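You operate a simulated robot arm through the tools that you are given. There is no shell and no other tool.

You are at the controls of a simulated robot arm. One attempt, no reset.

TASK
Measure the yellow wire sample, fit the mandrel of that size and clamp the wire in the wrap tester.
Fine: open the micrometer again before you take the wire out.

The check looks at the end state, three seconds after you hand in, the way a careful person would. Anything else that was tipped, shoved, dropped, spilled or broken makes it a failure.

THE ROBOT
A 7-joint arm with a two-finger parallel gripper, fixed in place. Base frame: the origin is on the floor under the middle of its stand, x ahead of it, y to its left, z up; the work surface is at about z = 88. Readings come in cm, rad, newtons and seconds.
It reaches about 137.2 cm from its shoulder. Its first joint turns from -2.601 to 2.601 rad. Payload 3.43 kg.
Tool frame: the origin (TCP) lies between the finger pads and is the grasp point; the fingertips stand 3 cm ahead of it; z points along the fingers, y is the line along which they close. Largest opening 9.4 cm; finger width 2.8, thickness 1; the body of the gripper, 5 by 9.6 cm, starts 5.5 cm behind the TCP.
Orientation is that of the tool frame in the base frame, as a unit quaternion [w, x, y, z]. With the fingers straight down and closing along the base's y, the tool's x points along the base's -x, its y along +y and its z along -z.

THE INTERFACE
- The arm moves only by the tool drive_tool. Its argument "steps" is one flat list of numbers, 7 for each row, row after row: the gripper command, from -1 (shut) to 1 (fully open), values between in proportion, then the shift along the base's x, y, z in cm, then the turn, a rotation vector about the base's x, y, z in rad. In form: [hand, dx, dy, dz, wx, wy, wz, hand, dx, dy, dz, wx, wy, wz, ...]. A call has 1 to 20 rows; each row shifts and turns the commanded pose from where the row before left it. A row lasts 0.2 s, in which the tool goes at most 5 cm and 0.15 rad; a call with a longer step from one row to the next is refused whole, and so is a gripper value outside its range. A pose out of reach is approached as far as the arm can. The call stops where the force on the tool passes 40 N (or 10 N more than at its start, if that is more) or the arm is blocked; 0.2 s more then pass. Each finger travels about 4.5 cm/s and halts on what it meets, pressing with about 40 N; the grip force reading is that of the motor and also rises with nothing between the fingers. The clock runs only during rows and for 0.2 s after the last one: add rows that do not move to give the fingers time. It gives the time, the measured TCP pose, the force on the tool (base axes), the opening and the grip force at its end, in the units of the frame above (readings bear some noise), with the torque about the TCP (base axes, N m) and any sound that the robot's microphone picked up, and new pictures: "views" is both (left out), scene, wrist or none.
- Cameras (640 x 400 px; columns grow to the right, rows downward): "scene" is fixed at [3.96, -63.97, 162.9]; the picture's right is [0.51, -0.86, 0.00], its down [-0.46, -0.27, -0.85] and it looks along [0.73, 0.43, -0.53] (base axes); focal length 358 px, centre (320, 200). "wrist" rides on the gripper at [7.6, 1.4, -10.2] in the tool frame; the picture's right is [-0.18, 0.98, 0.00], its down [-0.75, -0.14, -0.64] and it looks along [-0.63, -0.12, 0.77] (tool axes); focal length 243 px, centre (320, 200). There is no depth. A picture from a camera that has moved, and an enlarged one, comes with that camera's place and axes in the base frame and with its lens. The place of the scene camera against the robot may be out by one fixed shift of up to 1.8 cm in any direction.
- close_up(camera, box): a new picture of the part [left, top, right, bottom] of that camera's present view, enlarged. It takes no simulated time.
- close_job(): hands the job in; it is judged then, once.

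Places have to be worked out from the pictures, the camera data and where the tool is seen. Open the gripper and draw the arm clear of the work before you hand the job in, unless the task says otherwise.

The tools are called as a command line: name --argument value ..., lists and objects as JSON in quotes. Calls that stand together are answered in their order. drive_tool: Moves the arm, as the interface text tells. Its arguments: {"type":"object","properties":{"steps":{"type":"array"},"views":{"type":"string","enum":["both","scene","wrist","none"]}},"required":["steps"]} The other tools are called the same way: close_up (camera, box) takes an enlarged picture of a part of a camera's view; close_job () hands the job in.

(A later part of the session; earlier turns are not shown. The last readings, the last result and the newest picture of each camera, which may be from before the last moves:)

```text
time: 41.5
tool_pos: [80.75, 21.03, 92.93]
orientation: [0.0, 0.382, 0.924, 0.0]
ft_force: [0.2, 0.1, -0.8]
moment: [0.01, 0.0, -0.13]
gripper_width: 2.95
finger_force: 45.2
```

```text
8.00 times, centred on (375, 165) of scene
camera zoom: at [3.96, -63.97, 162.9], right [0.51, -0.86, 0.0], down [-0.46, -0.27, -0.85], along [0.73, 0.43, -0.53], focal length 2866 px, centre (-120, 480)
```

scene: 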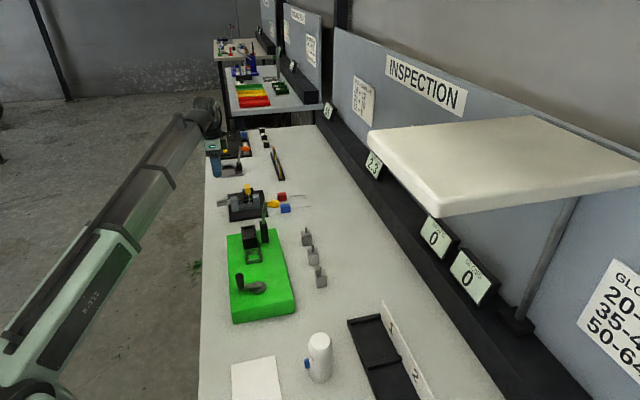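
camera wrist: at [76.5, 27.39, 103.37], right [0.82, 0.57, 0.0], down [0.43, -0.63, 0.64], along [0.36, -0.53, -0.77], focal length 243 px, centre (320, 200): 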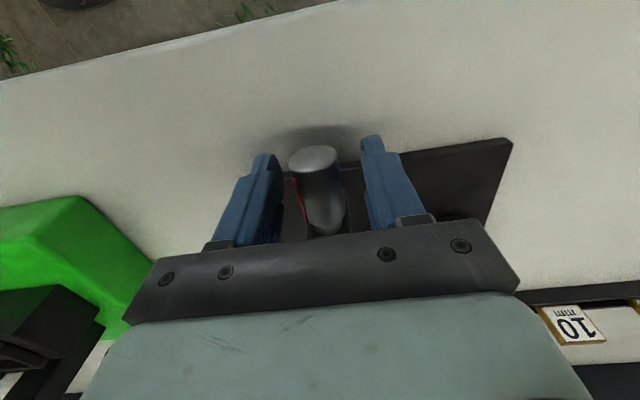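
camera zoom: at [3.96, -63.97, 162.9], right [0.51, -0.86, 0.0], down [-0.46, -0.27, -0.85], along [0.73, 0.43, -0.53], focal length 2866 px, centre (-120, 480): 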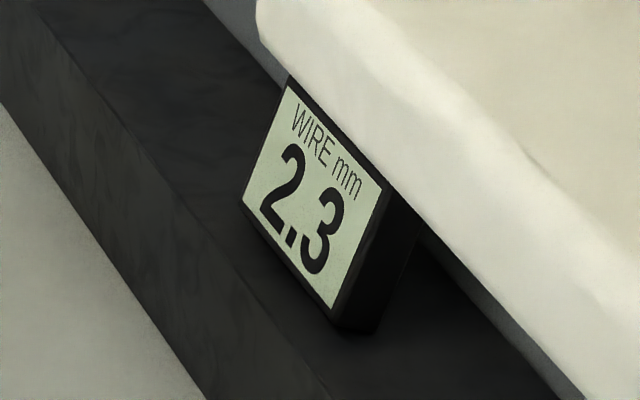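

drive_tool --steps '[-1, 0, 0, 0, 0, 0, 0, -1, 0, 0, 0, 0, 0, 0]' --views "wrist"

close_up --camera "wrist" --box '[250, 100, 390, 240]'

```text
time: 42.1
tool_pos: [80.76, 21.04, 93.01]
orientation: [0.001, 0.382, 0.924, 0.0]
ft_force: [1.1, 1.1, 1.0]
moment: [0.05, 0.06, -0.2]
gripper_width: 2.88
finger_force: 45.1
camera wrist: at [76.46, 27.34, 103.2], right [0.82, 0.57, 0.0], down [0.43, -0.63, 0.64], along [0.36, -0.53, -0.77], focal length 243 px, centre (320, 200)
```

wrist: 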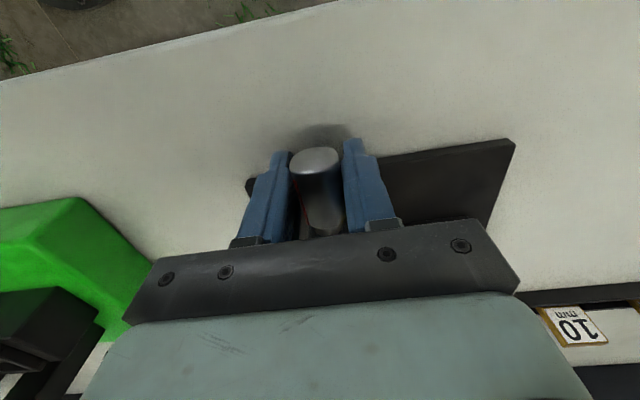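

```text
2.86 times, centred on (320, 170) of wrist
camera zoom: at [76.46, 27.34, 103.2], right [0.82, 0.57, 0.0], down [0.43, -0.63, 0.64], along [0.36, -0.53, -0.77], focal length 693 px, centre (320, 286)
```

zoom: 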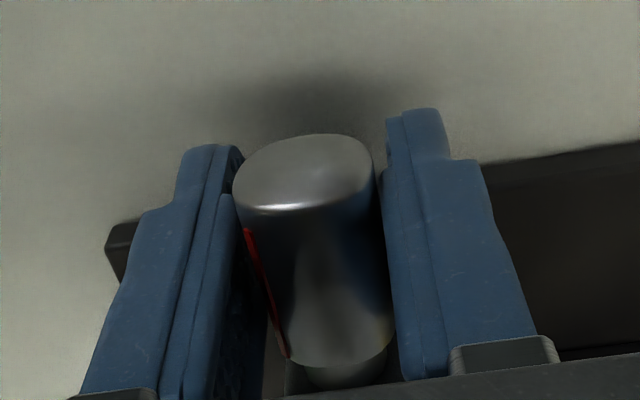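

The fingers hold something 2.9 cm wide at 45 N (the red ridge probably adds to it). I try a small turn, top toward the near end of the bench (screwing in), 0.3 rad about the thimble axis.

drive_tool --steps '[-1, 0, 0, 0, 0.0707, -0.0707, 0, -1, 0, 0, 0, 0.0707, -0.0707, 0, -1, 0, 0, 0, 0.0707, -0.0707, 0, -1, 0, 0, 0, 0, 0, 0, -1, 0, 0, 0, 0, 0, 0]' --views "wrist"

close_up --camera "wrist" --box '[250, 100, 390, 240]'

close_up --camera "scene" --box '[200, 160, 280, 220]'

close_up --camera "scene" --box '[355, 140, 395, 190]'

```text
time: 43.3
tool_pos: [80.86, 21.09, 93.03]
orientation: [0.057, 0.377, 0.914, 0.138]
ft_force: [1.0, 5.3, 4.2]
moment: [-0.26, -0.26, -0.45]
gripper_width: 2.94
finger_force: 44.8
camera wrist: at [74.26, 25.15, 103.16], right [0.79, 0.53, 0.29], down [0.3, -0.76, 0.57], along [0.53, -0.36, -0.77], focal length 243 px, centre (320, 200)
```

wrist: 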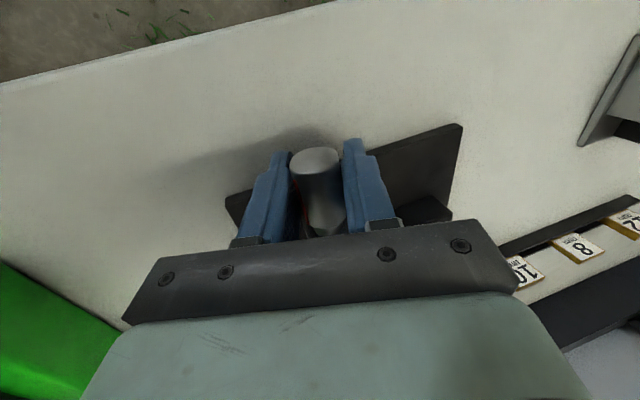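

```text
2.86 times, centred on (320, 170) of wrist
camera zoom: at [74.26, 25.15, 103.16], right [0.79, 0.53, 0.29], down [0.3, -0.76, 0.57], along [0.53, -0.36, -0.77], focal length 693 px, centre (320, 286)
```

zoom: 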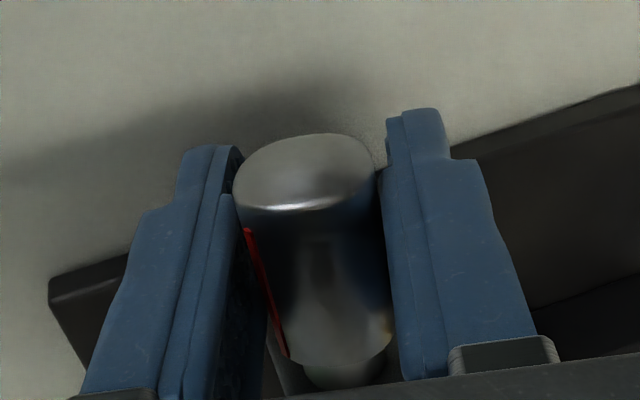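

```text
6.67 times, centred on (240, 190) of scene
camera zoom: at [3.96, -63.97, 162.9], right [0.51, -0.86, 0.0], down [-0.46, -0.27, -0.85], along [0.73, 0.43, -0.53], focal length 2388 px, centre (853, 267)
```

zoom: 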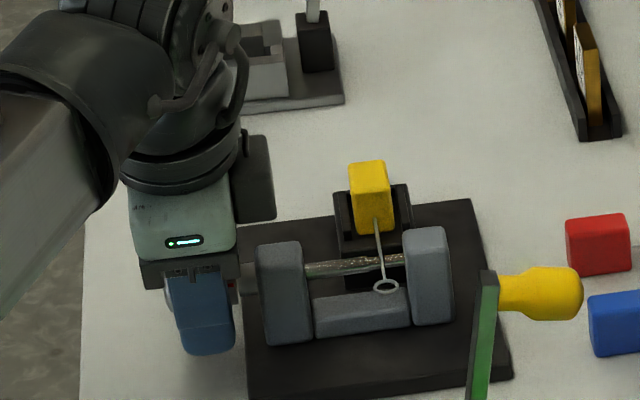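

```text
8.00 times, centred on (375, 165) of scene
camera zoom: at [3.96, -63.97, 162.9], right [0.51, -0.86, 0.0], down [-0.46, -0.27, -0.85], along [0.73, 0.43, -0.53], focal length 2866 px, centre (-120, 480)
```

zoom: 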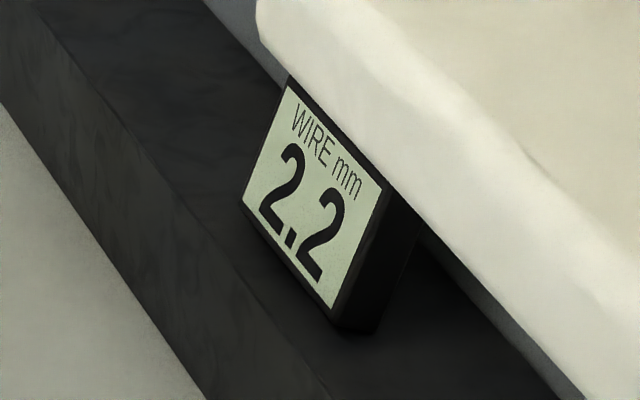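

The display dropped to 2.2 and the thimble turned with the gripper: right direction. I continue the stroke, 0.6 rad more.

drive_tool --steps '[-1, 0.002, -0.002, 0, 0.0707, -0.0707, 0, -1, 0.002, -0.002, 0, 0.0707, -0.0707, 0, -1, 0.002, -0.002, 0, 0.0707, -0.0707, 0, -1, 0.002, -0.002, 0, 0.0707, -0.0707, 0, -1, 0.002, -0.002, 0, 0.0707, -0.0707, 0, -1, 0.002, -0.002, 0, 0.0707, -0.0707, 0, -1, 0, 0, 0, 0, 0, 0, -1, 0, 0, 0, 0, 0, 0]' --views "both"

close_up --camera "scene" --box '[355, 140, 395, 190]'

close_up --camera "scene" --box '[180, 140, 280, 240]'

```text
time: 45.1
tool_pos: [80.73, 21.11, 93.12]
orientation: [0.167, 0.345, 0.832, 0.402]
ft_force: [3.8, 10.1, 10.6]
moment: [0.28, 0.28, 0.53]
gripper_width: 2.95
finger_force: 45.1
camera wrist: at [70.4, 21.26, 100.44], right [0.56, 0.3, 0.77], down [0.12, -0.95, 0.29], along [0.82, -0.07, -0.57], focal length 243 px, centre (320, 200)
```

scene: 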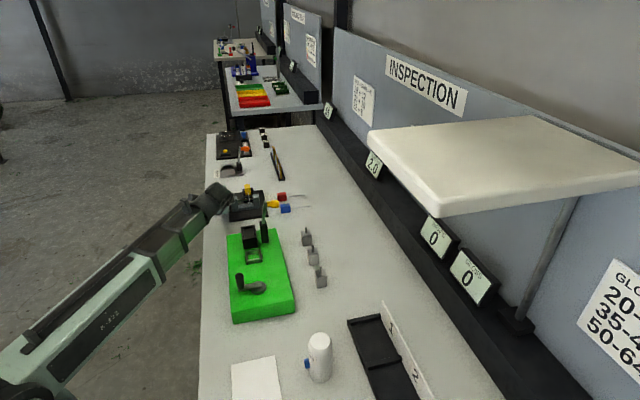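
wrist: 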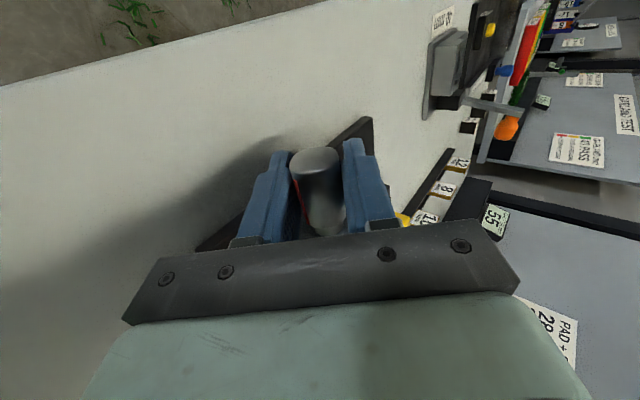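

```text
8.00 times, centred on (375, 165) of scene
camera zoom: at [3.96, -63.97, 162.9], right [0.51, -0.86, 0.0], down [-0.46, -0.27, -0.85], along [0.73, 0.43, -0.53], focal length 2866 px, centre (-120, 480)
```

zoom: 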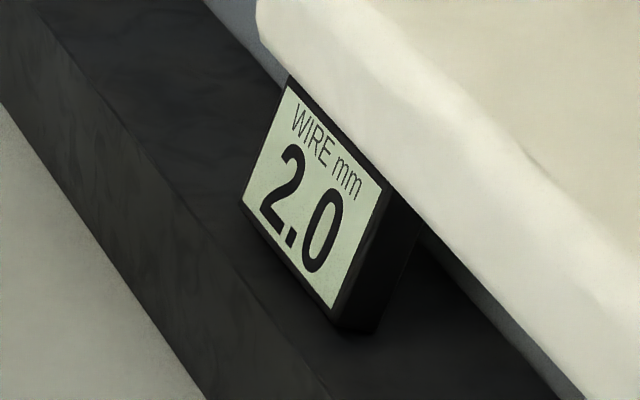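

```text
4.00 times, centred on (230, 190) of scene
camera zoom: at [3.96, -63.97, 162.9], right [0.51, -0.86, 0.0], down [-0.46, -0.27, -0.85], along [0.73, 0.43, -0.53], focal length 1433 px, centre (680, 240)
```

zoom: 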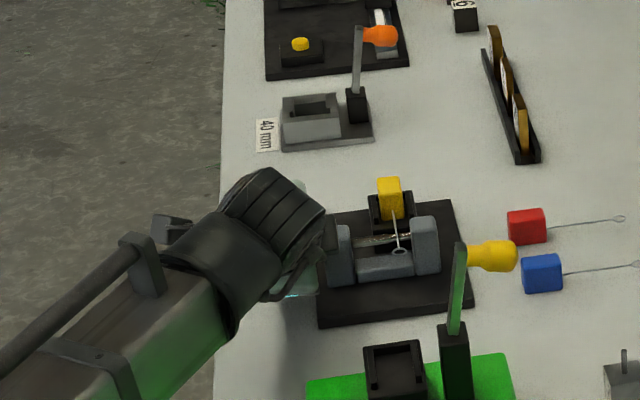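

Reading 2.0 after 0.9 rad (≈0.33 mm per rad). I add 0.15 rad, then open the fingers a little, swing back over the thimble to the far lean (+0.6 rad) for a new grip.

drive_tool --steps '[-1, 0.002, -0.002, 0, 0.053, -0.053, 0, -1, 0.002, -0.002, 0, 0.053, -0.053, 0, -1, 0, 0, 0, 0, 0, 0, -0.3, 0, 0, 0, 0, 0, 0, -0.19, 0, 0, 0, 0, 0, 0, -0.19, 0, 0, 0, 0, 0, 0]' --views "wrist"

close_up --camera "wrist" --box '[250, 100, 390, 240]'

close_up --camera "scene" --box '[355, 140, 395, 190]'

```text
time: 46.5
tool_pos: [80.86, 20.99, 92.92]
orientation: [0.192, 0.331, 0.8, 0.462]
ft_force: [0.2, -0.4, 0.0]
moment: [0.02, -0.03, 0.0]
gripper_width: 3.82
finger_force: 0.0
camera wrist: at [69.63, 20.53, 99.21], right [0.48, 0.22, 0.85], down [0.09, -0.98, 0.2], along [0.88, -0.02, -0.48], focal length 243 px, centre (320, 200)
```

wrist: 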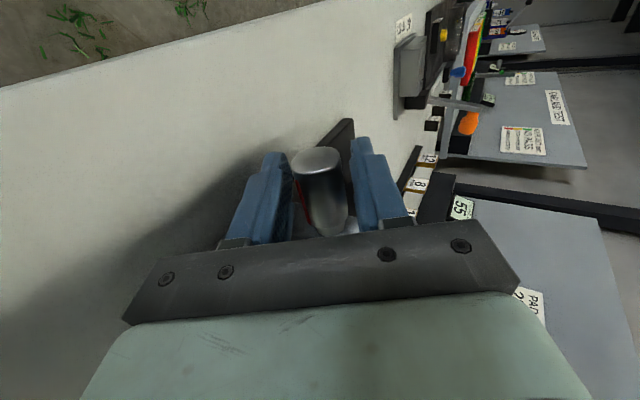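

```text
2.86 times, centred on (320, 170) of wrist
camera zoom: at [69.63, 20.53, 99.21], right [0.48, 0.22, 0.85], down [0.09, -0.98, 0.2], along [0.88, -0.02, -0.48], focal length 693 px, centre (320, 286)
```

zoom: 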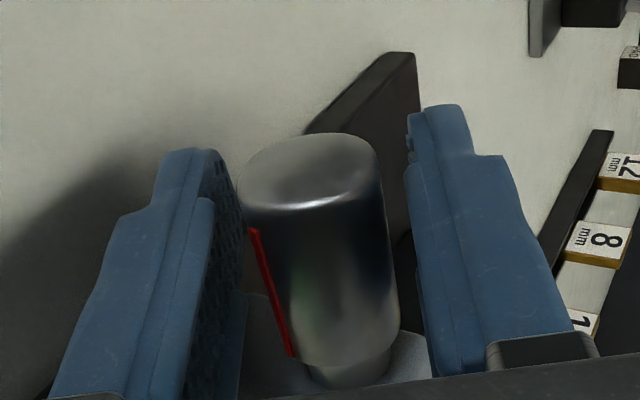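

```text
8.00 times, centred on (375, 165) of scene
camera zoom: at [3.96, -63.97, 162.9], right [0.51, -0.86, 0.0], down [-0.46, -0.27, -0.85], along [0.73, 0.43, -0.53], focal length 2866 px, centre (-120, 480)
```

zoom: 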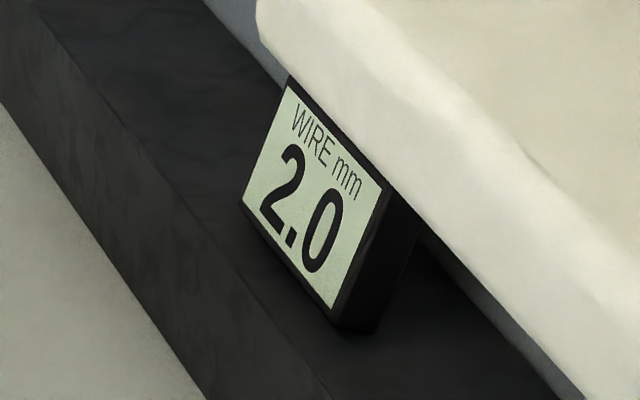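

The thimble held its turned position after release. I now swing the open gripper back over the thimble to lean the other way.

drive_tool --steps '[-0.19, 0, 0, 0, -0.05, 0.05, 0, -0.19, 0, 0, 0, -0.09, 0.09, 0, -0.19, 0, 0, 0, -0.1, 0.1, 0, -0.19, 0, 0, 0, -0.1, 0.1, 0, -0.19, 0, 0, 0, -0.1, 0.1, 0, -0.19, 0, 0, 0, -0.1, 0.1, 0, -0.19, 0, 0, 0, -0.1, 0.1, 0, -0.19, 0, 0, 0, -0.1, 0.1, 0, -0.19, 0, 0, 0, -0.1, 0.1, 0, -0.19, 0, 0, 0, -0.1, 0.1, 0, -0.19, 0, 0, 0, -0.1, 0.1, 0, -0.19, 0, 0, 0, -0.08, 0.08, 0, -0.19, 0, 0, 0, -0.05, 0.05, 0, -0.19, 0, 0, 0, 0, 0, 0]' --views "both"

close_up --camera "wrist" --box '[250, 100, 390, 240]'

```text
time: 49.5
tool_pos: [80.94, 20.88, 91.94]
orientation: [-0.067, 0.376, 0.909, -0.168]
ft_force: [-0.7, -0.1, -0.2]
moment: [-0.01, 0.01, 0.0]
gripper_width: 3.82
finger_force: 0.1
out of reach, approached as far as the arm can: row 11, 12, 13
camera wrist: at [78.98, 29.69, 100.85], right [0.78, 0.52, -0.35], down [0.6, -0.46, 0.65], along [0.18, -0.72, -0.67], focal length 243 px, centre (320, 200)
```

scene: 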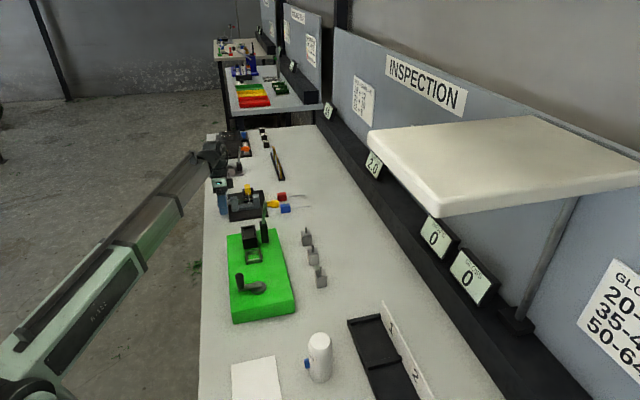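
wrist: 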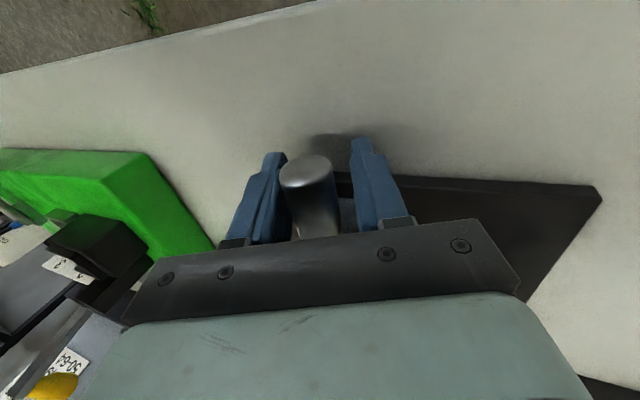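

```text
2.86 times, centred on (320, 170) of wrist
camera zoom: at [78.98, 29.69, 100.85], right [0.78, 0.52, -0.35], down [0.6, -0.46, 0.65], along [0.18, -0.72, -0.67], focal length 693 px, centre (320, 286)
```

zoom: 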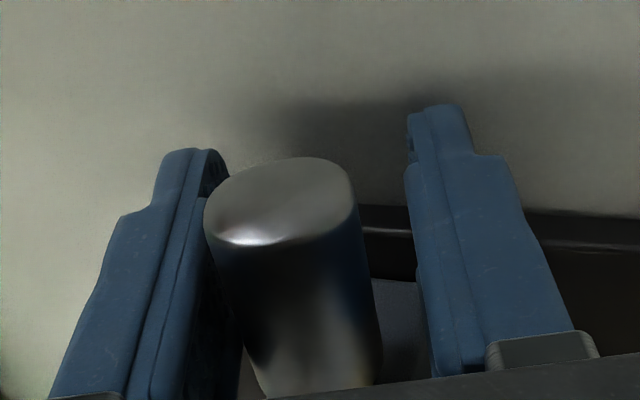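

Leaning to the far side is limited (about 0.3 rad). I come back 0.4 rad to a comfortable −0.2 rad lean and check the position.

drive_tool --steps '[-0.19, 0, 0, 0, 0.07, -0.07, 0, -0.19, 0, 0, 0, 0.07, -0.07, 0, -0.19, 0, 0, 0, 0.07, -0.07, 0, -0.19, 0, 0, 0, 0.07, -0.07, 0, -0.19, 0, 0, 0, 0, 0, 0, -0.19, 0, 0, 0, 0, 0, 0]' --views "wrist"

close_up --camera "wrist" --box '[250, 100, 390, 240]'

```text
time: 50.9
tool_pos: [80.97, 20.82, 91.9]
orientation: [0.01, 0.382, 0.924, 0.015]
ft_force: [0.1, 0.5, 0.8]
moment: [0.02, 0.01, 0.01]
gripper_width: 3.8
finger_force: 0.0
camera wrist: at [76.32, 26.95, 102.11], right [0.82, 0.57, 0.04], down [0.41, -0.64, 0.64], along [0.39, -0.51, -0.77], focal length 243 px, centre (320, 200)
```

wrist: 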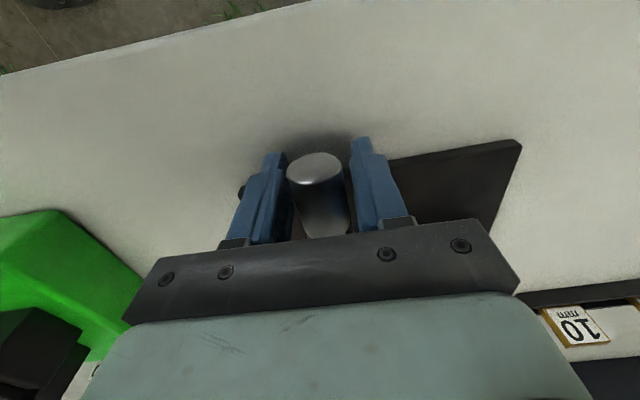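

```text
2.86 times, centred on (320, 170) of wrist
camera zoom: at [76.32, 26.95, 102.11], right [0.82, 0.57, 0.04], down [0.41, -0.64, 0.64], along [0.39, -0.51, -0.77], focal length 693 px, centre (320, 286)
```

zoom: 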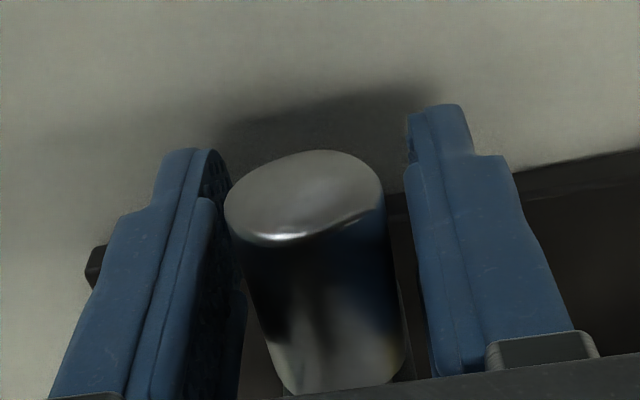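

The commanded pose was reset at the limit, 1 cm low. I raise back to the axis height, shift 0.25 cm outward, and lean −0.2 rad.

drive_tool --steps '[-0.19, -0.09, 0.09, 0.5, 0, 0, 0, -0.19, -0.09, 0.09, 0.55, 0, 0, 0, -0.19, 0, 0, 0, -0.055, 0.055, 0, -0.19, 0, 0, 0, -0.055, 0.055, 0, -0.19, 0, 0, 0, -0.055, 0.055, 0, -0.19, 0, 0, 0, 0, 0, 0, -0.19, 0, 0, 0, 0, 0, 0]' --views "wrist"

close_up --camera "wrist" --box '[250, 100, 390, 240]'

```text
time: 52.5
tool_pos: [80.7, 20.88, 92.91]
orientation: [-0.035, 0.381, 0.919, -0.093]
ft_force: [0.7, -0.4, -0.3]
moment: [0.01, -0.01, 0.0]
gripper_width: 3.8
finger_force: 0.1
camera wrist: at [77.74, 28.78, 102.66], right [0.81, 0.55, -0.19], down [0.52, -0.54, 0.66], along [0.26, -0.64, -0.72], focal length 243 px, centre (320, 200)
```

wrist: 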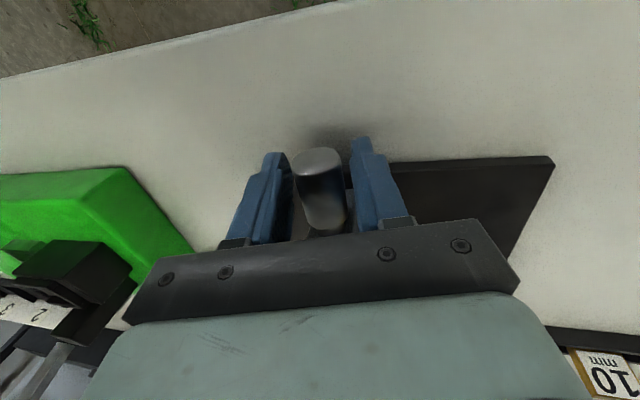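

```text
2.86 times, centred on (320, 170) of wrist
camera zoom: at [77.74, 28.78, 102.66], right [0.81, 0.55, -0.19], down [0.52, -0.54, 0.66], along [0.26, -0.64, -0.72], focal length 693 px, centre (320, 286)
```

zoom: 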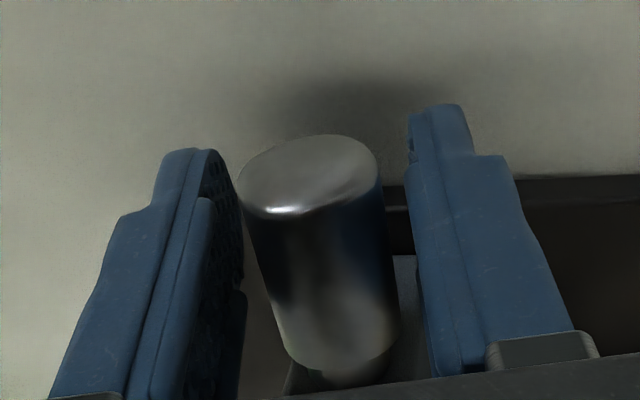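

Axis is within 1 mm of the TCP. I nudge, grip, and turn a full stroke of 1.2 rad.

drive_tool --steps '[-0.19, 0.055, 0.055, 0, 0, 0, 0, -0.19, 0, 0, 0, 0, 0, 0, -0.6, 0, 0, 0, 0, 0, 0, -1, 0, 0, 0, 0, 0, 0, -1, 0, 0, 0, 0, 0, 0, -1, 0, 0, 0, 0.05, -0.05, 0, -1, 0.002, -0.002, 0, 0.0707, -0.0707, 0, -1, 0.002, -0.002, 0, 0.0707, -0.0707, 0, -1, 0.002, -0.002, 0, 0.0707, -0.0707, 0, -1, 0.002, -0.002, 0, 0.0707, -0.0707, 0, -1, 0.002, -0.002, 0, 0.0707, -0.0707, 0, -1, 0, 0, 0, 0, 0, 0]' --views "wrist"

close_up --camera "wrist" --box '[250, 100, 390, 240]'

close_up --camera "scene" --box '[355, 140, 395, 190]'

close_up --camera "scene" --box '[220, 175, 280, 215]'

```text
time: 55.1
tool_pos: [80.83, 21.07, 92.95]
orientation: [0.074, 0.377, 0.908, 0.169]
ft_force: [-10.2, -2.6, 7.9]
moment: [-0.09, -0.13, -0.17]
gripper_width: 2.92
finger_force: 45.2
camera wrist: at [73.68, 24.73, 102.99], right [0.78, 0.52, 0.36], down [0.27, -0.79, 0.55], along [0.57, -0.33, -0.75], focal length 243 px, centre (320, 200)
```

wrist: 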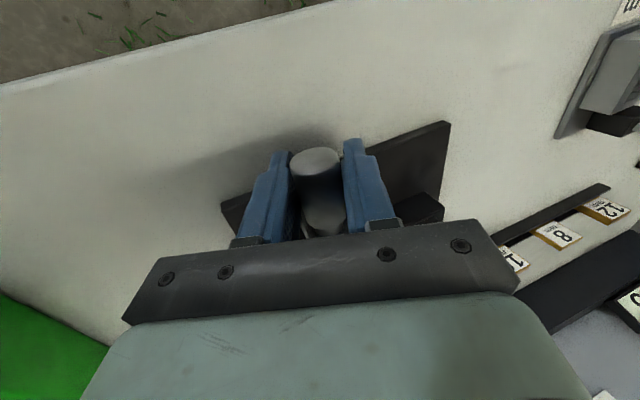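

```text
2.86 times, centred on (320, 170) of wrist
camera zoom: at [73.68, 24.73, 102.99], right [0.78, 0.52, 0.36], down [0.27, -0.79, 0.55], along [0.57, -0.33, -0.75], focal length 693 px, centre (320, 286)
```

zoom: 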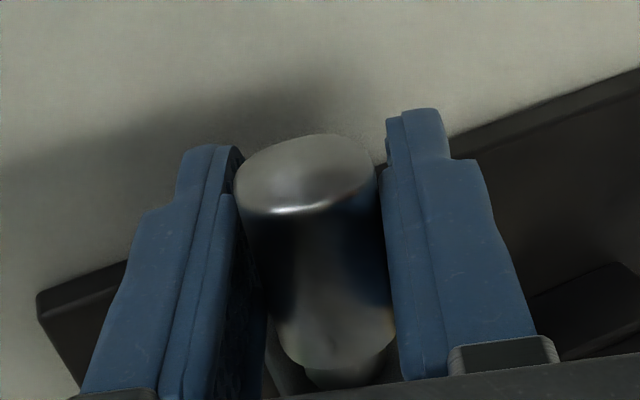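

```text
8.00 times, centred on (375, 165) of scene
camera zoom: at [3.96, -63.97, 162.9], right [0.51, -0.86, 0.0], down [-0.46, -0.27, -0.85], along [0.73, 0.43, -0.53], focal length 2866 px, centre (-120, 480)
```

zoom: 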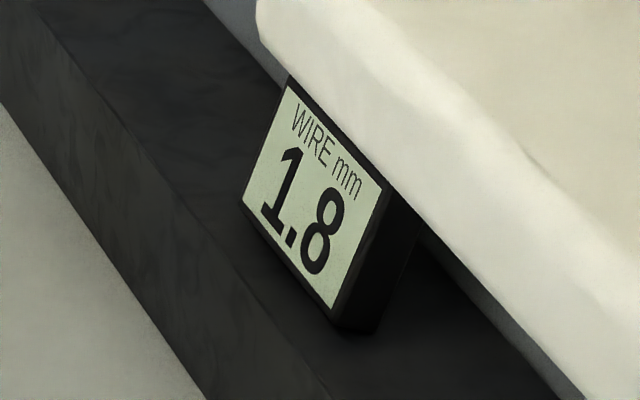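

```text
10.00 times, centred on (250, 195) of scene
camera zoom: at [3.96, -63.97, 162.9], right [0.51, -0.86, 0.0], down [-0.46, -0.27, -0.85], along [0.73, 0.43, -0.53], focal length 3582 px, centre (1020, 250)
```

zoom: 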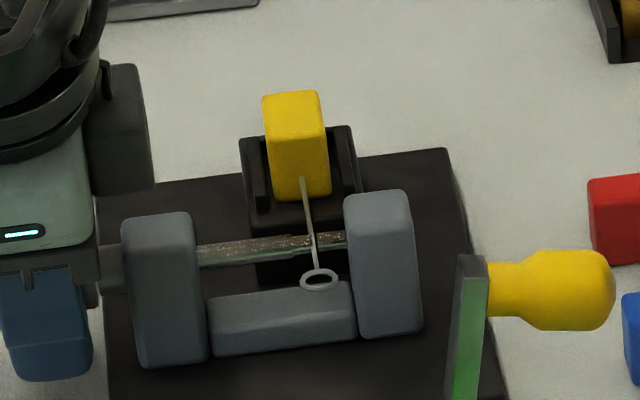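

1.8 now — consistent with 2 mm per turn. Continue the stroke by 0.65 rad.

drive_tool --steps '[-1, 0.002, -0.002, 0, 0.0707, -0.0707, 0, -1, 0.002, -0.002, 0, 0.0707, -0.0707, 0, -1, 0.002, -0.002, 0, 0.0707, -0.0707, 0, -1, 0.002, -0.002, 0, 0.0707, -0.0707, 0, -1, 0.002, -0.002, 0, 0.0707, -0.0707, 0, -1, 0.002, -0.002, 0, 0.0707, -0.0707, 0, -1, 0.001, -0.001, 0, 0.0354, -0.0354, 0, -1, 0, 0, 0, 0, 0, 0, -1, 0, 0, 0, 0, 0, 0]' --views "none"

close_up --camera "scene" --box '[355, 140, 395, 190]'

close_up --camera "scene" --box '[220, 175, 280, 215]'

```text
time: 57.1
tool_pos: [80.66, 20.93, 93.09]
orientation: [0.19, 0.334, 0.806, 0.451]
ft_force: [4.4, 12.0, 12.3]
moment: [-0.31, -0.29, -0.52]
gripper_width: 2.91
finger_force: 45.4
```

```text
8.00 times, centred on (375, 165) of scene
camera zoom: at [3.96, -63.97, 162.9], right [0.51, -0.86, 0.0], down [-0.46, -0.27, -0.85], along [0.73, 0.43, -0.53], focal length 2866 px, centre (-120, 480)
```

zoom: 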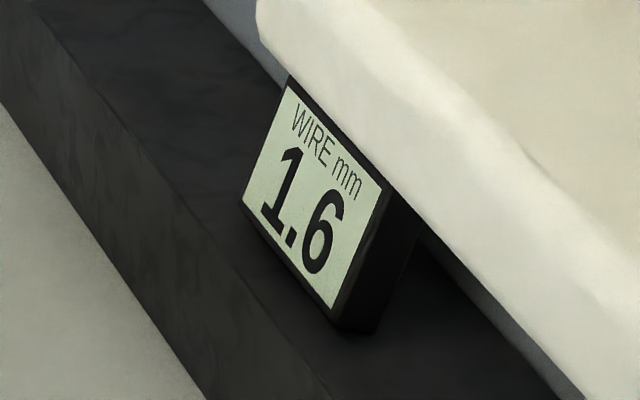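

```text
10.00 times, centred on (250, 195) of scene
camera zoom: at [3.96, -63.97, 162.9], right [0.51, -0.86, 0.0], down [-0.46, -0.27, -0.85], along [0.73, 0.43, -0.53], focal length 3582 px, centre (1020, 250)
```

zoom: 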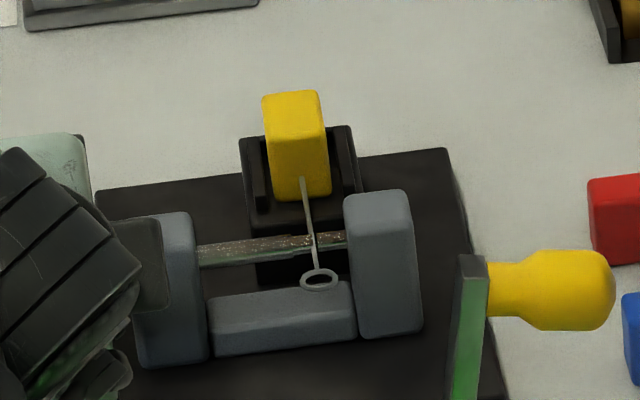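

1.6 at 2.27 rad total, no resistance yet. I add a bit more turn to see whether it still moves freely.

drive_tool --steps '[-1, 0.002, -0.002, 0, 0.0707, -0.0707, 0, -1, 0.002, -0.002, 0, 0.0707, -0.0707, 0, -1, 0, 0, 0, 0, 0, 0, -1, 0, 0, 0, 0, 0, 0]' --views "scene"

close_up --camera "scene" --box '[355, 140, 395, 190]'

close_up --camera "scene" --box '[160, 150, 290, 240]'

```text
time: 58.1
tool_pos: [80.75, 21.09, 93.03]
orientation: [0.222, 0.314, 0.757, 0.529]
ft_force: [9.8, 13.1, 16.4]
moment: [0.31, 0.4, 1.17]
gripper_width: 2.92
finger_force: 45.0
```

scene: 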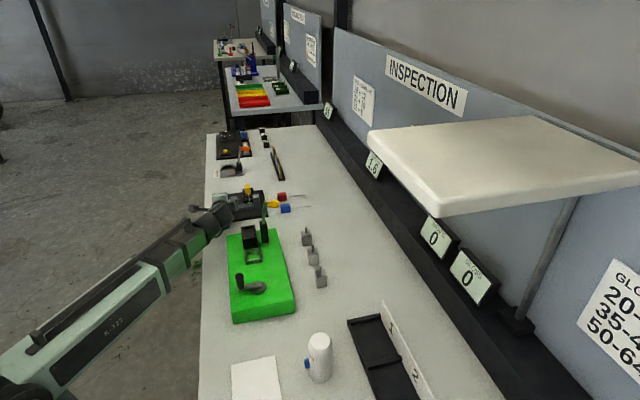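

```text
8.00 times, centred on (375, 165) of scene
camera zoom: at [3.96, -63.97, 162.9], right [0.51, -0.86, 0.0], down [-0.46, -0.27, -0.85], along [0.73, 0.43, -0.53], focal length 2866 px, centre (-120, 480)
```

zoom: 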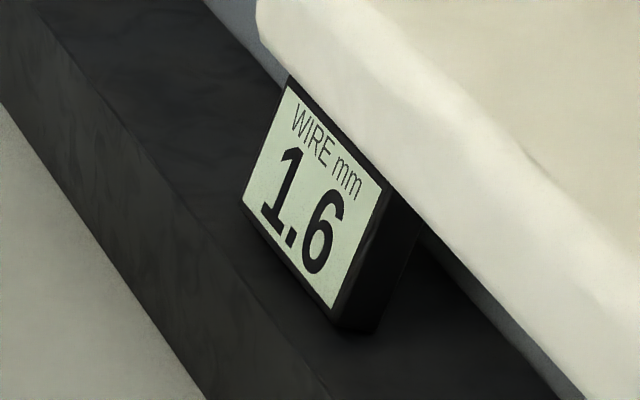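

```text
4.44 times, centred on (225, 195) of scene
camera zoom: at [3.96, -63.97, 162.9], right [0.51, -0.86, 0.0], down [-0.46, -0.27, -0.85], along [0.73, 0.43, -0.53], focal length 1592 px, centre (742, 222)
```

zoom: 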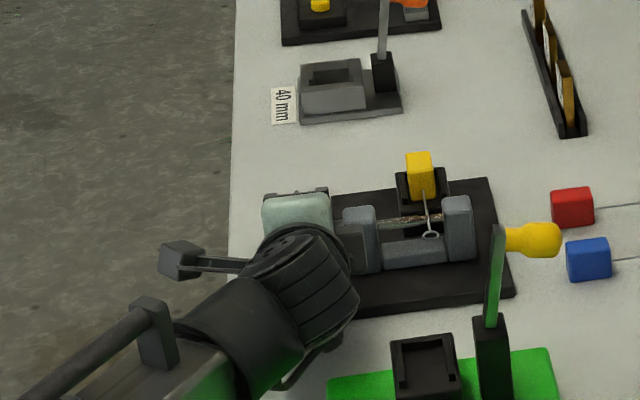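

The display still shows 1.6; I check whether the spindle already touches the wire.

close_up --camera "scene" --box '[244, 193, 254, 201]'

close_up --camera "scene" --box '[190, 180, 270, 240]'

close_up --camera "wrist" --box '[250, 100, 390, 240]'

```text
16.00 times, centred on (249, 197) of scene
camera zoom: at [3.96, -63.97, 162.9], right [0.51, -0.86, 0.0], down [-0.46, -0.27, -0.85], along [0.73, 0.43, -0.53], focal length 5731 px, centre (1456, 248)
```

zoom: 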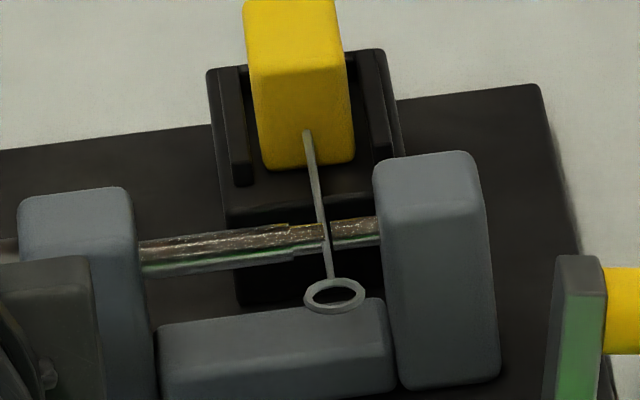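

```text
6.67 times, centred on (230, 210) of scene
camera zoom: at [3.96, -63.97, 162.9], right [0.51, -0.86, 0.0], down [-0.46, -0.27, -0.85], along [0.73, 0.43, -0.53], focal length 2388 px, centre (920, 133)
```

zoom: 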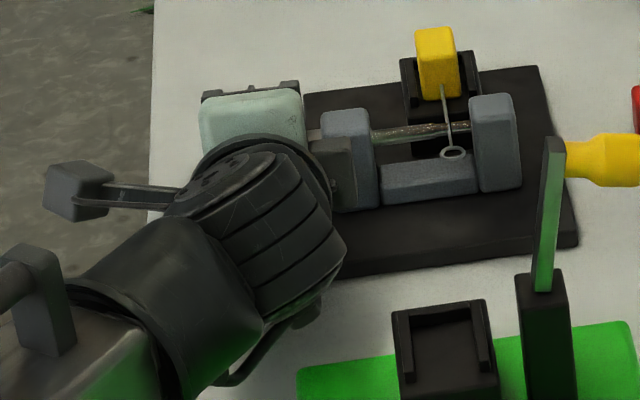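

```text
2.86 times, centred on (320, 170) of wrist
camera zoom: at [68.99, 19.98, 97.76], right [0.37, 0.11, 0.92], down [0.07, -0.99, 0.09], along [0.93, 0.03, -0.37], focal length 693 px, centre (320, 286)
```

zoom: 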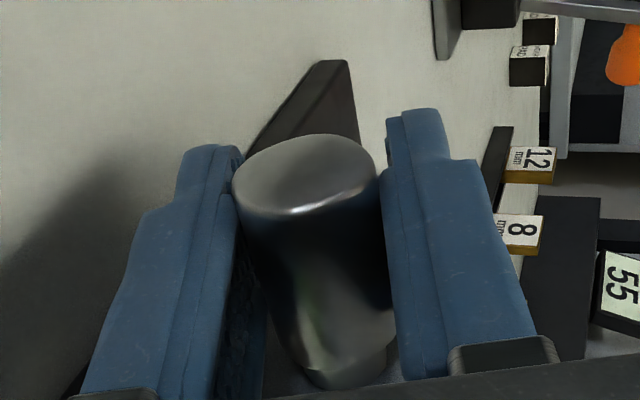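

The wire itself looks nearer 1.6–1.7 mm thick and the spindle tip seems to touch it. To be sure I regrip further back and try turning further in: if the display stays at 1.6, that is the size.

drive_tool --steps '[-0.5, 0, 0, 0, 0, 0, 0, -0.19, 0, 0, 0, 0, 0, 0, -0.19, 0, 0, 0, 0, 0, 0, -0.19, 0, 0, 0, -0.05, 0.05, 0, -0.19, 0, 0, 0, -0.1, 0.1, 0, -0.19, 0, 0, 0, -0.1, 0.1, 0, -0.19, 0, 0, 0, -0.1, 0.1, 0, -0.19, 0, 0, 0, -0.1, 0.1, 0, -0.19, 0, 0, 0, -0.1, 0.1, 0, -0.19, 0, 0, 0, -0.1, 0.1, 0, -0.19, 0, 0, 0, -0.1, 0.1, 0, -0.19, 0, 0, 0, -0.07, 0.07, 0, -0.19, 0, 0, 0, -0.05, 0.05, 0, -0.19, 0, 0, 0, 0, 0, 0, -0.19, 0, 0, 0, 0, 0, 0]' --views "wrist"

close_up --camera "wrist" --box '[250, 100, 390, 240]'

close_up --camera "scene" --box '[355, 140, 395, 190]'

close_up --camera "scene" --box '[244, 193, 254, 201]'

```text
time: 61.3
tool_pos: [80.71, 21.04, 92.9]
orientation: [0.002, 0.382, 0.924, -0.007]
ft_force: [-0.3, -0.3, 0.1]
moment: [0.01, -0.01, 0.02]
gripper_width: 3.8
finger_force: 0.0
camera wrist: at [76.46, 27.48, 103.05], right [0.82, 0.57, -0.01], down [0.44, -0.62, 0.65], along [0.36, -0.54, -0.76], focal length 243 px, centre (320, 200)
```

wrist: 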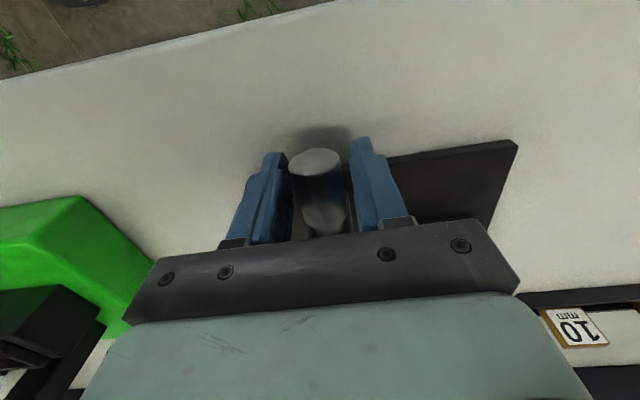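

```text
2.86 times, centred on (320, 170) of wrist
camera zoom: at [76.46, 27.48, 103.05], right [0.82, 0.57, -0.01], down [0.44, -0.62, 0.65], along [0.36, -0.54, -0.76], focal length 693 px, centre (320, 286)
```

zoom: 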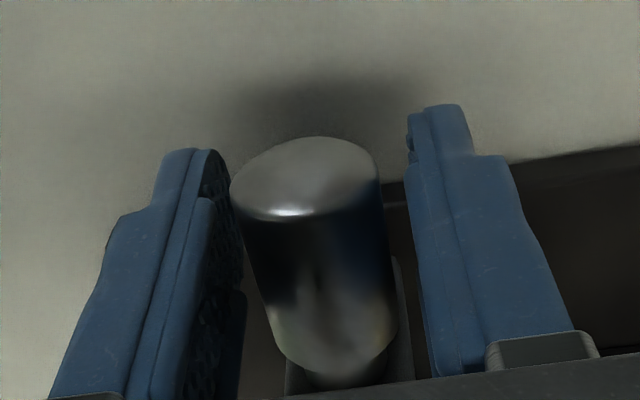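

```text
8.00 times, centred on (375, 165) of scene
camera zoom: at [3.96, -63.97, 162.9], right [0.51, -0.86, 0.0], down [-0.46, -0.27, -0.85], along [0.73, 0.43, -0.53], focal length 2866 px, centre (-120, 480)
```

zoom: 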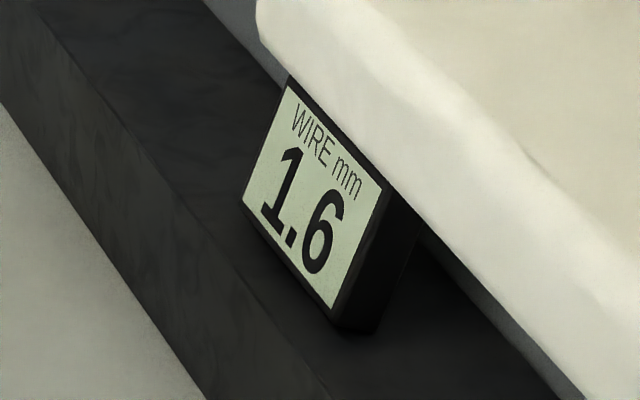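

```text
16.00 times, centred on (249, 197) of scene
camera zoom: at [3.96, -63.97, 162.9], right [0.51, -0.86, 0.0], down [-0.46, -0.27, -0.85], along [0.73, 0.43, -0.53], focal length 5731 px, centre (1456, 248)
```

zoom: 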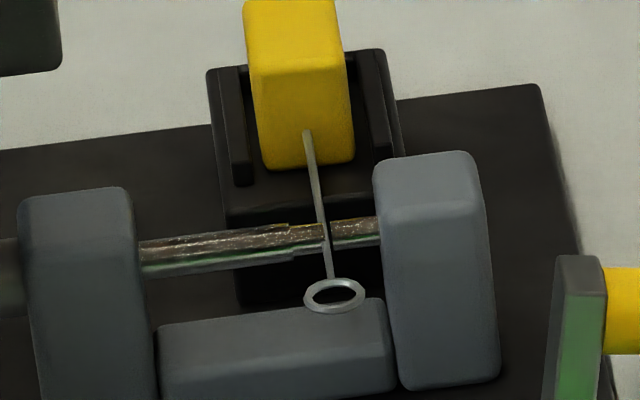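

Aligned. Lean −0.2, grip, and turn 0.55 rad further in.

drive_tool --steps '[-0.19, 0, 0, 0, -0.07, 0.07, 0, -0.19, 0, 0, 0, -0.07, 0.07, 0, -0.19, 0, 0, 0, 0, 0, 0, -0.6, 0, 0, 0, 0, 0, 0, -1, 0, 0, 0, 0, 0, 0, -1, 0, 0, 0, 0, 0, 0, -1, 0, 0, 0, 0.05, -0.05, 0, -1, 0, 0, 0, 0.0707, -0.0707, 0, -1, 0, 0, 0, 0.0707, -0.0707, 0, -1, 0, 0, 0, 0, 0, 0]' --views "none"

close_up --camera "scene" --box '[355, 140, 395, 190]'

close_up --camera "wrist" --box '[250, 100, 390, 240]'

```text
time: 63.5
tool_pos: [80.82, 21.01, 92.88]
orientation: [0.017, 0.382, 0.923, 0.028]
ft_force: [-2.6, 2.2, -1.9]
moment: [-0.36, -0.28, -0.17]
gripper_width: 2.91
finger_force: 45.3
```

```text
8.00 times, centred on (375, 165) of scene
camera zoom: at [3.96, -63.97, 162.9], right [0.51, -0.86, 0.0], down [-0.46, -0.27, -0.85], along [0.73, 0.43, -0.53], focal length 2866 px, centre (-120, 480)
```

zoom: 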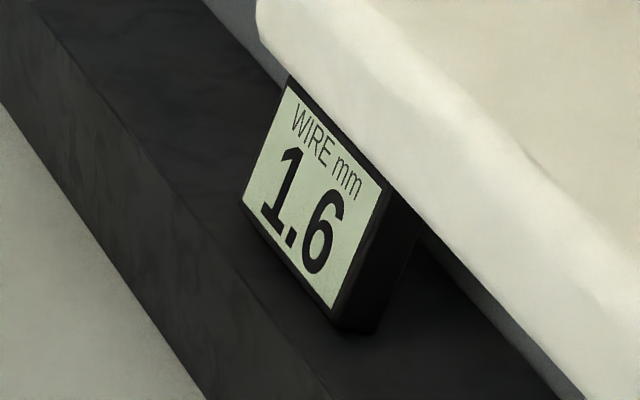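

```text
2.86 times, centred on (320, 170) of wrist
camera zoom: at [75.94, 26.95, 103.11], right [0.82, 0.56, 0.06], down [0.4, -0.66, 0.64], along [0.4, -0.5, -0.77], focal length 693 px, centre (320, 286)
```

zoom: 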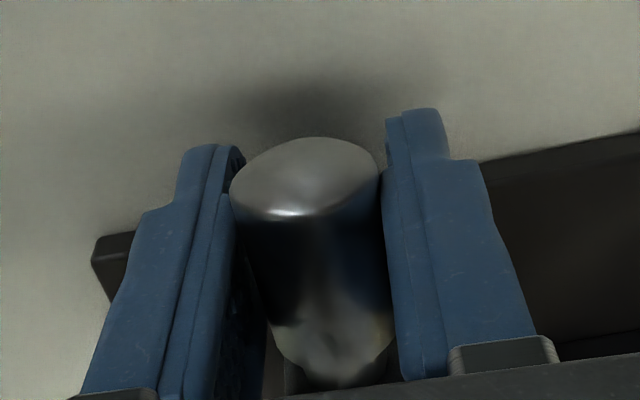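

drive_tool --steps '[-1, 0, 0, 0, 0.0707, -0.0707, 0, -1, 0, 0, 0, 0.0707, -0.0707, 0, -1, 0, 0, 0, 0.0707, -0.0707, 0, -1, 0, 0, 0, 0.0707, -0.0707, 0, -1, 0, 0, 0, 0, 0, 0]' --views "none"

close_up --camera "scene" --box '[355, 140, 395, 190]'

close_up --camera "scene" --box '[244, 193, 254, 201]'

```text
time: 64.7
tool_pos: [80.88, 20.96, 93.03]
orientation: [0.092, 0.374, 0.899, 0.211]
ft_force: [4.5, 3.5, 2.9]
moment: [-0.18, -0.05, -0.28]
gripper_width: 2.89
finger_force: 44.4
```

```text
8.00 times, centred on (375, 165) of scene
camera zoom: at [3.96, -63.97, 162.9], right [0.51, -0.86, 0.0], down [-0.46, -0.27, -0.85], along [0.73, 0.43, -0.53], focal length 2866 px, centre (-120, 480)
```

zoom: 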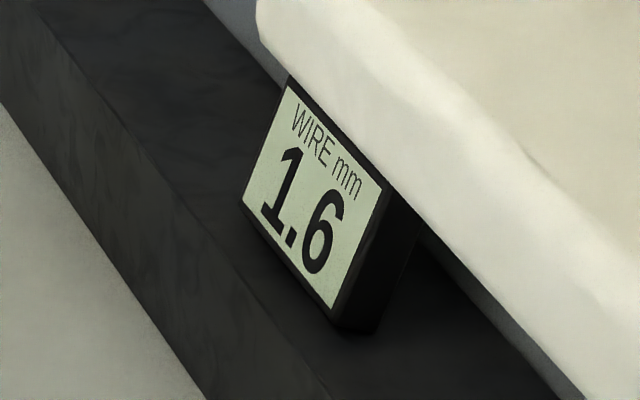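

```text
16.00 times, centred on (249, 197) of scene
camera zoom: at [3.96, -63.97, 162.9], right [0.51, -0.86, 0.0], down [-0.46, -0.27, -0.85], along [0.73, 0.43, -0.53], focal length 5731 px, centre (1456, 248)
```

zoom: 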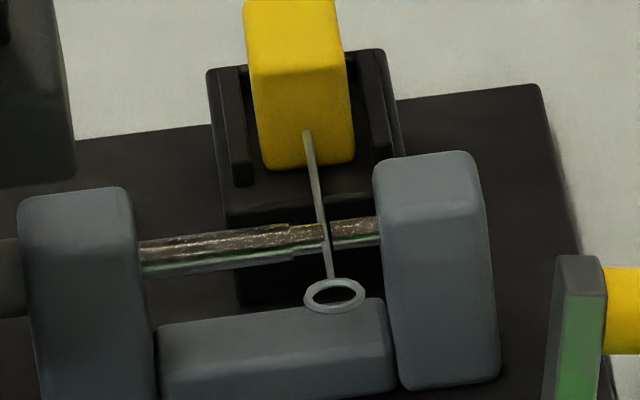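

It holds at 1.6 through 0.6 rad more of turning: the wire is 1.6 mm. Now I turn the thimble back out, starting with this grip.

drive_tool --steps '[-1, 0, 0, 0, -0.05, 0.05, 0, -1, 0, 0, 0, -0.0707, 0.0707, 0, -1, -0.002, 0.002, 0, -0.0707, 0.0707, 0, -1, -0.002, 0.002, 0, -0.0707, 0.0707, 0, -1, -0.002, 0.002, 0, -0.0707, 0.0707, 0, -1, -0.002, 0.002, 0, -0.0707, 0.0707, 0, -1, -0.002, 0.002, 0, -0.05, 0.05, 0, -1, 0, 0, 0, 0, 0, 0]' --views "wrist"

close_up --camera "scene" --box '[355, 140, 395, 190]'

close_up --camera "wrist" --box '[250, 100, 390, 240]'

```text
time: 66.5
tool_pos: [80.72, 20.99, 92.98]
orientation: [-0.03, 0.381, 0.92, -0.085]
ft_force: [5.2, -4.5, 4.3]
moment: [-0.3, -0.28, 0.04]
gripper_width: 2.93
finger_force: 44.8
camera wrist: at [77.68, 28.66, 102.68], right [0.81, 0.55, -0.17], down [0.51, -0.55, 0.66], along [0.27, -0.63, -0.73], focal length 243 px, centre (320, 200)
```

wrist: 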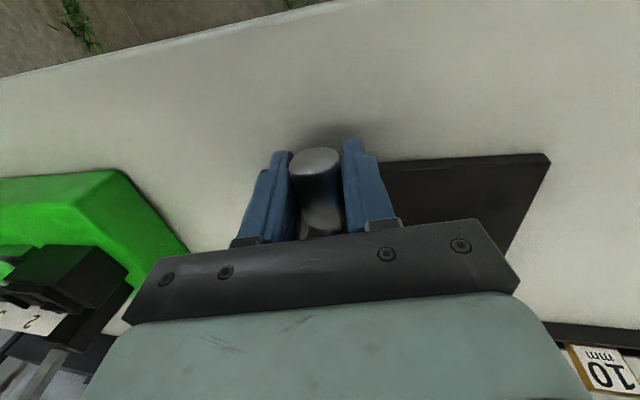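

```text
8.00 times, centred on (375, 165) of scene
camera zoom: at [3.96, -63.97, 162.9], right [0.51, -0.86, 0.0], down [-0.46, -0.27, -0.85], along [0.73, 0.43, -0.53], focal length 2866 px, centre (-120, 480)
```

zoom: 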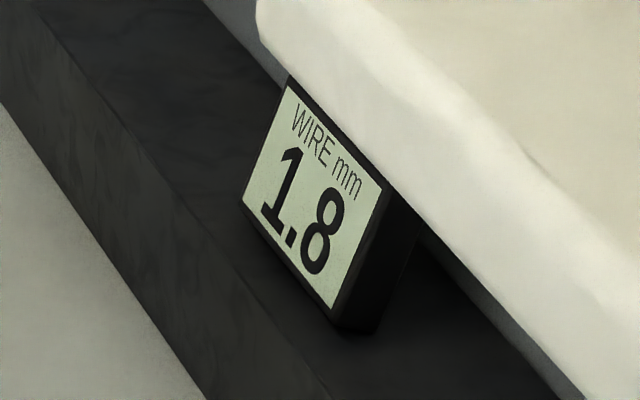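

```text
2.86 times, centred on (320, 170) of wrist
camera zoom: at [77.68, 28.66, 102.68], right [0.81, 0.55, -0.17], down [0.51, -0.55, 0.66], along [0.27, -0.63, -0.73], focal length 693 px, centre (320, 286)
```

zoom: 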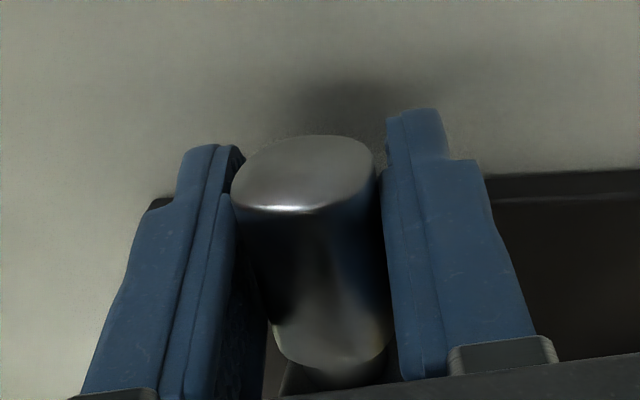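

Back to 1.8 – the grip does turn it, so 1.6 was a true stop. I release, swing to +1.05 rad lean and regrip.

drive_tool --steps '[-0.5, 0, 0, 0, 0, 0, 0, -0.19, 0, 0, 0, 0, 0, 0, -0.19, 0, 0, 0, 0, 0, 0, -0.19, 0, 0, 0, 0.05, -0.05, 0, -0.19, 0, 0, 0, 0.09, -0.09, 0, -0.19, 0, 0, 0, 0.1, -0.1, 0, -0.19, 0, 0, 0, 0.1, -0.1, 0, -0.19, 0, 0, 0, 0.1, -0.1, 0, -0.19, 0, 0, 0, 0.1, -0.1, 0, -0.19, 0, 0, 0, 0.1, -0.1, 0, -0.19, 0, 0, 0, 0.1, -0.1, 0, -0.19, 0, 0, 0, 0.09, -0.09, 0, -0.19, 0, 0, 0, 0.05, -0.05, 0, -0.19, 0, 0, 0, 0, 0, 0, -0.19, 0, 0, 0, 0, 0, 0]' --views "wrist"

close_up --camera "wrist" --box '[250, 100, 390, 240]'

```text
time: 69.7
tool_pos: [80.83, 21.1, 92.89]
orientation: [0.197, 0.33, 0.795, 0.469]
ft_force: [-0.3, -0.4, -0.4]
moment: [-0.01, -0.01, -0.01]
gripper_width: 3.82
finger_force: 0.1
camera wrist: at [69.55, 20.64, 99.06], right [0.46, 0.21, 0.86], down [0.08, -0.98, 0.19], along [0.88, -0.02, -0.47], focal length 243 px, centre (320, 200)
```

wrist: 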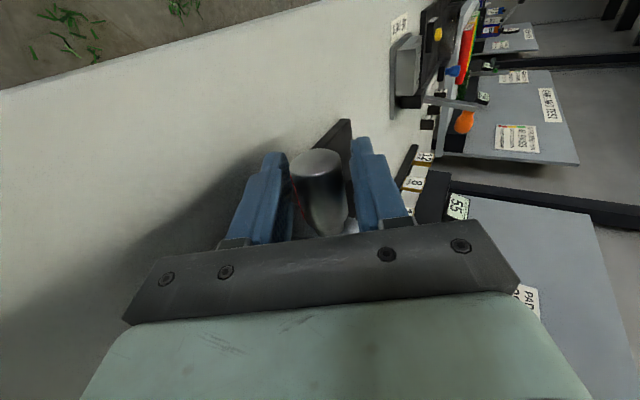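

```text
2.86 times, centred on (320, 170) of wrist
camera zoom: at [69.55, 20.64, 99.06], right [0.46, 0.21, 0.86], down [0.08, -0.98, 0.19], along [0.88, -0.02, -0.47], focal length 693 px, centre (320, 286)
```

zoom: 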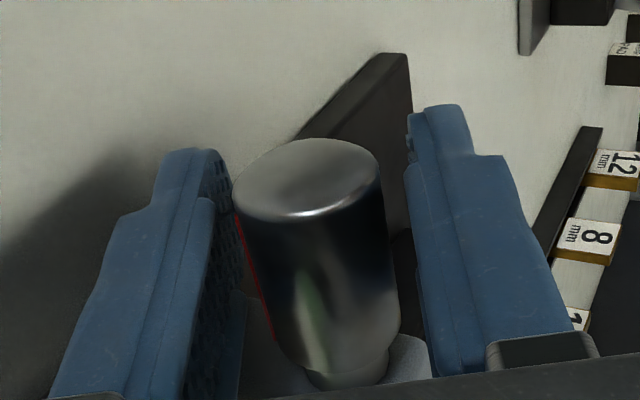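

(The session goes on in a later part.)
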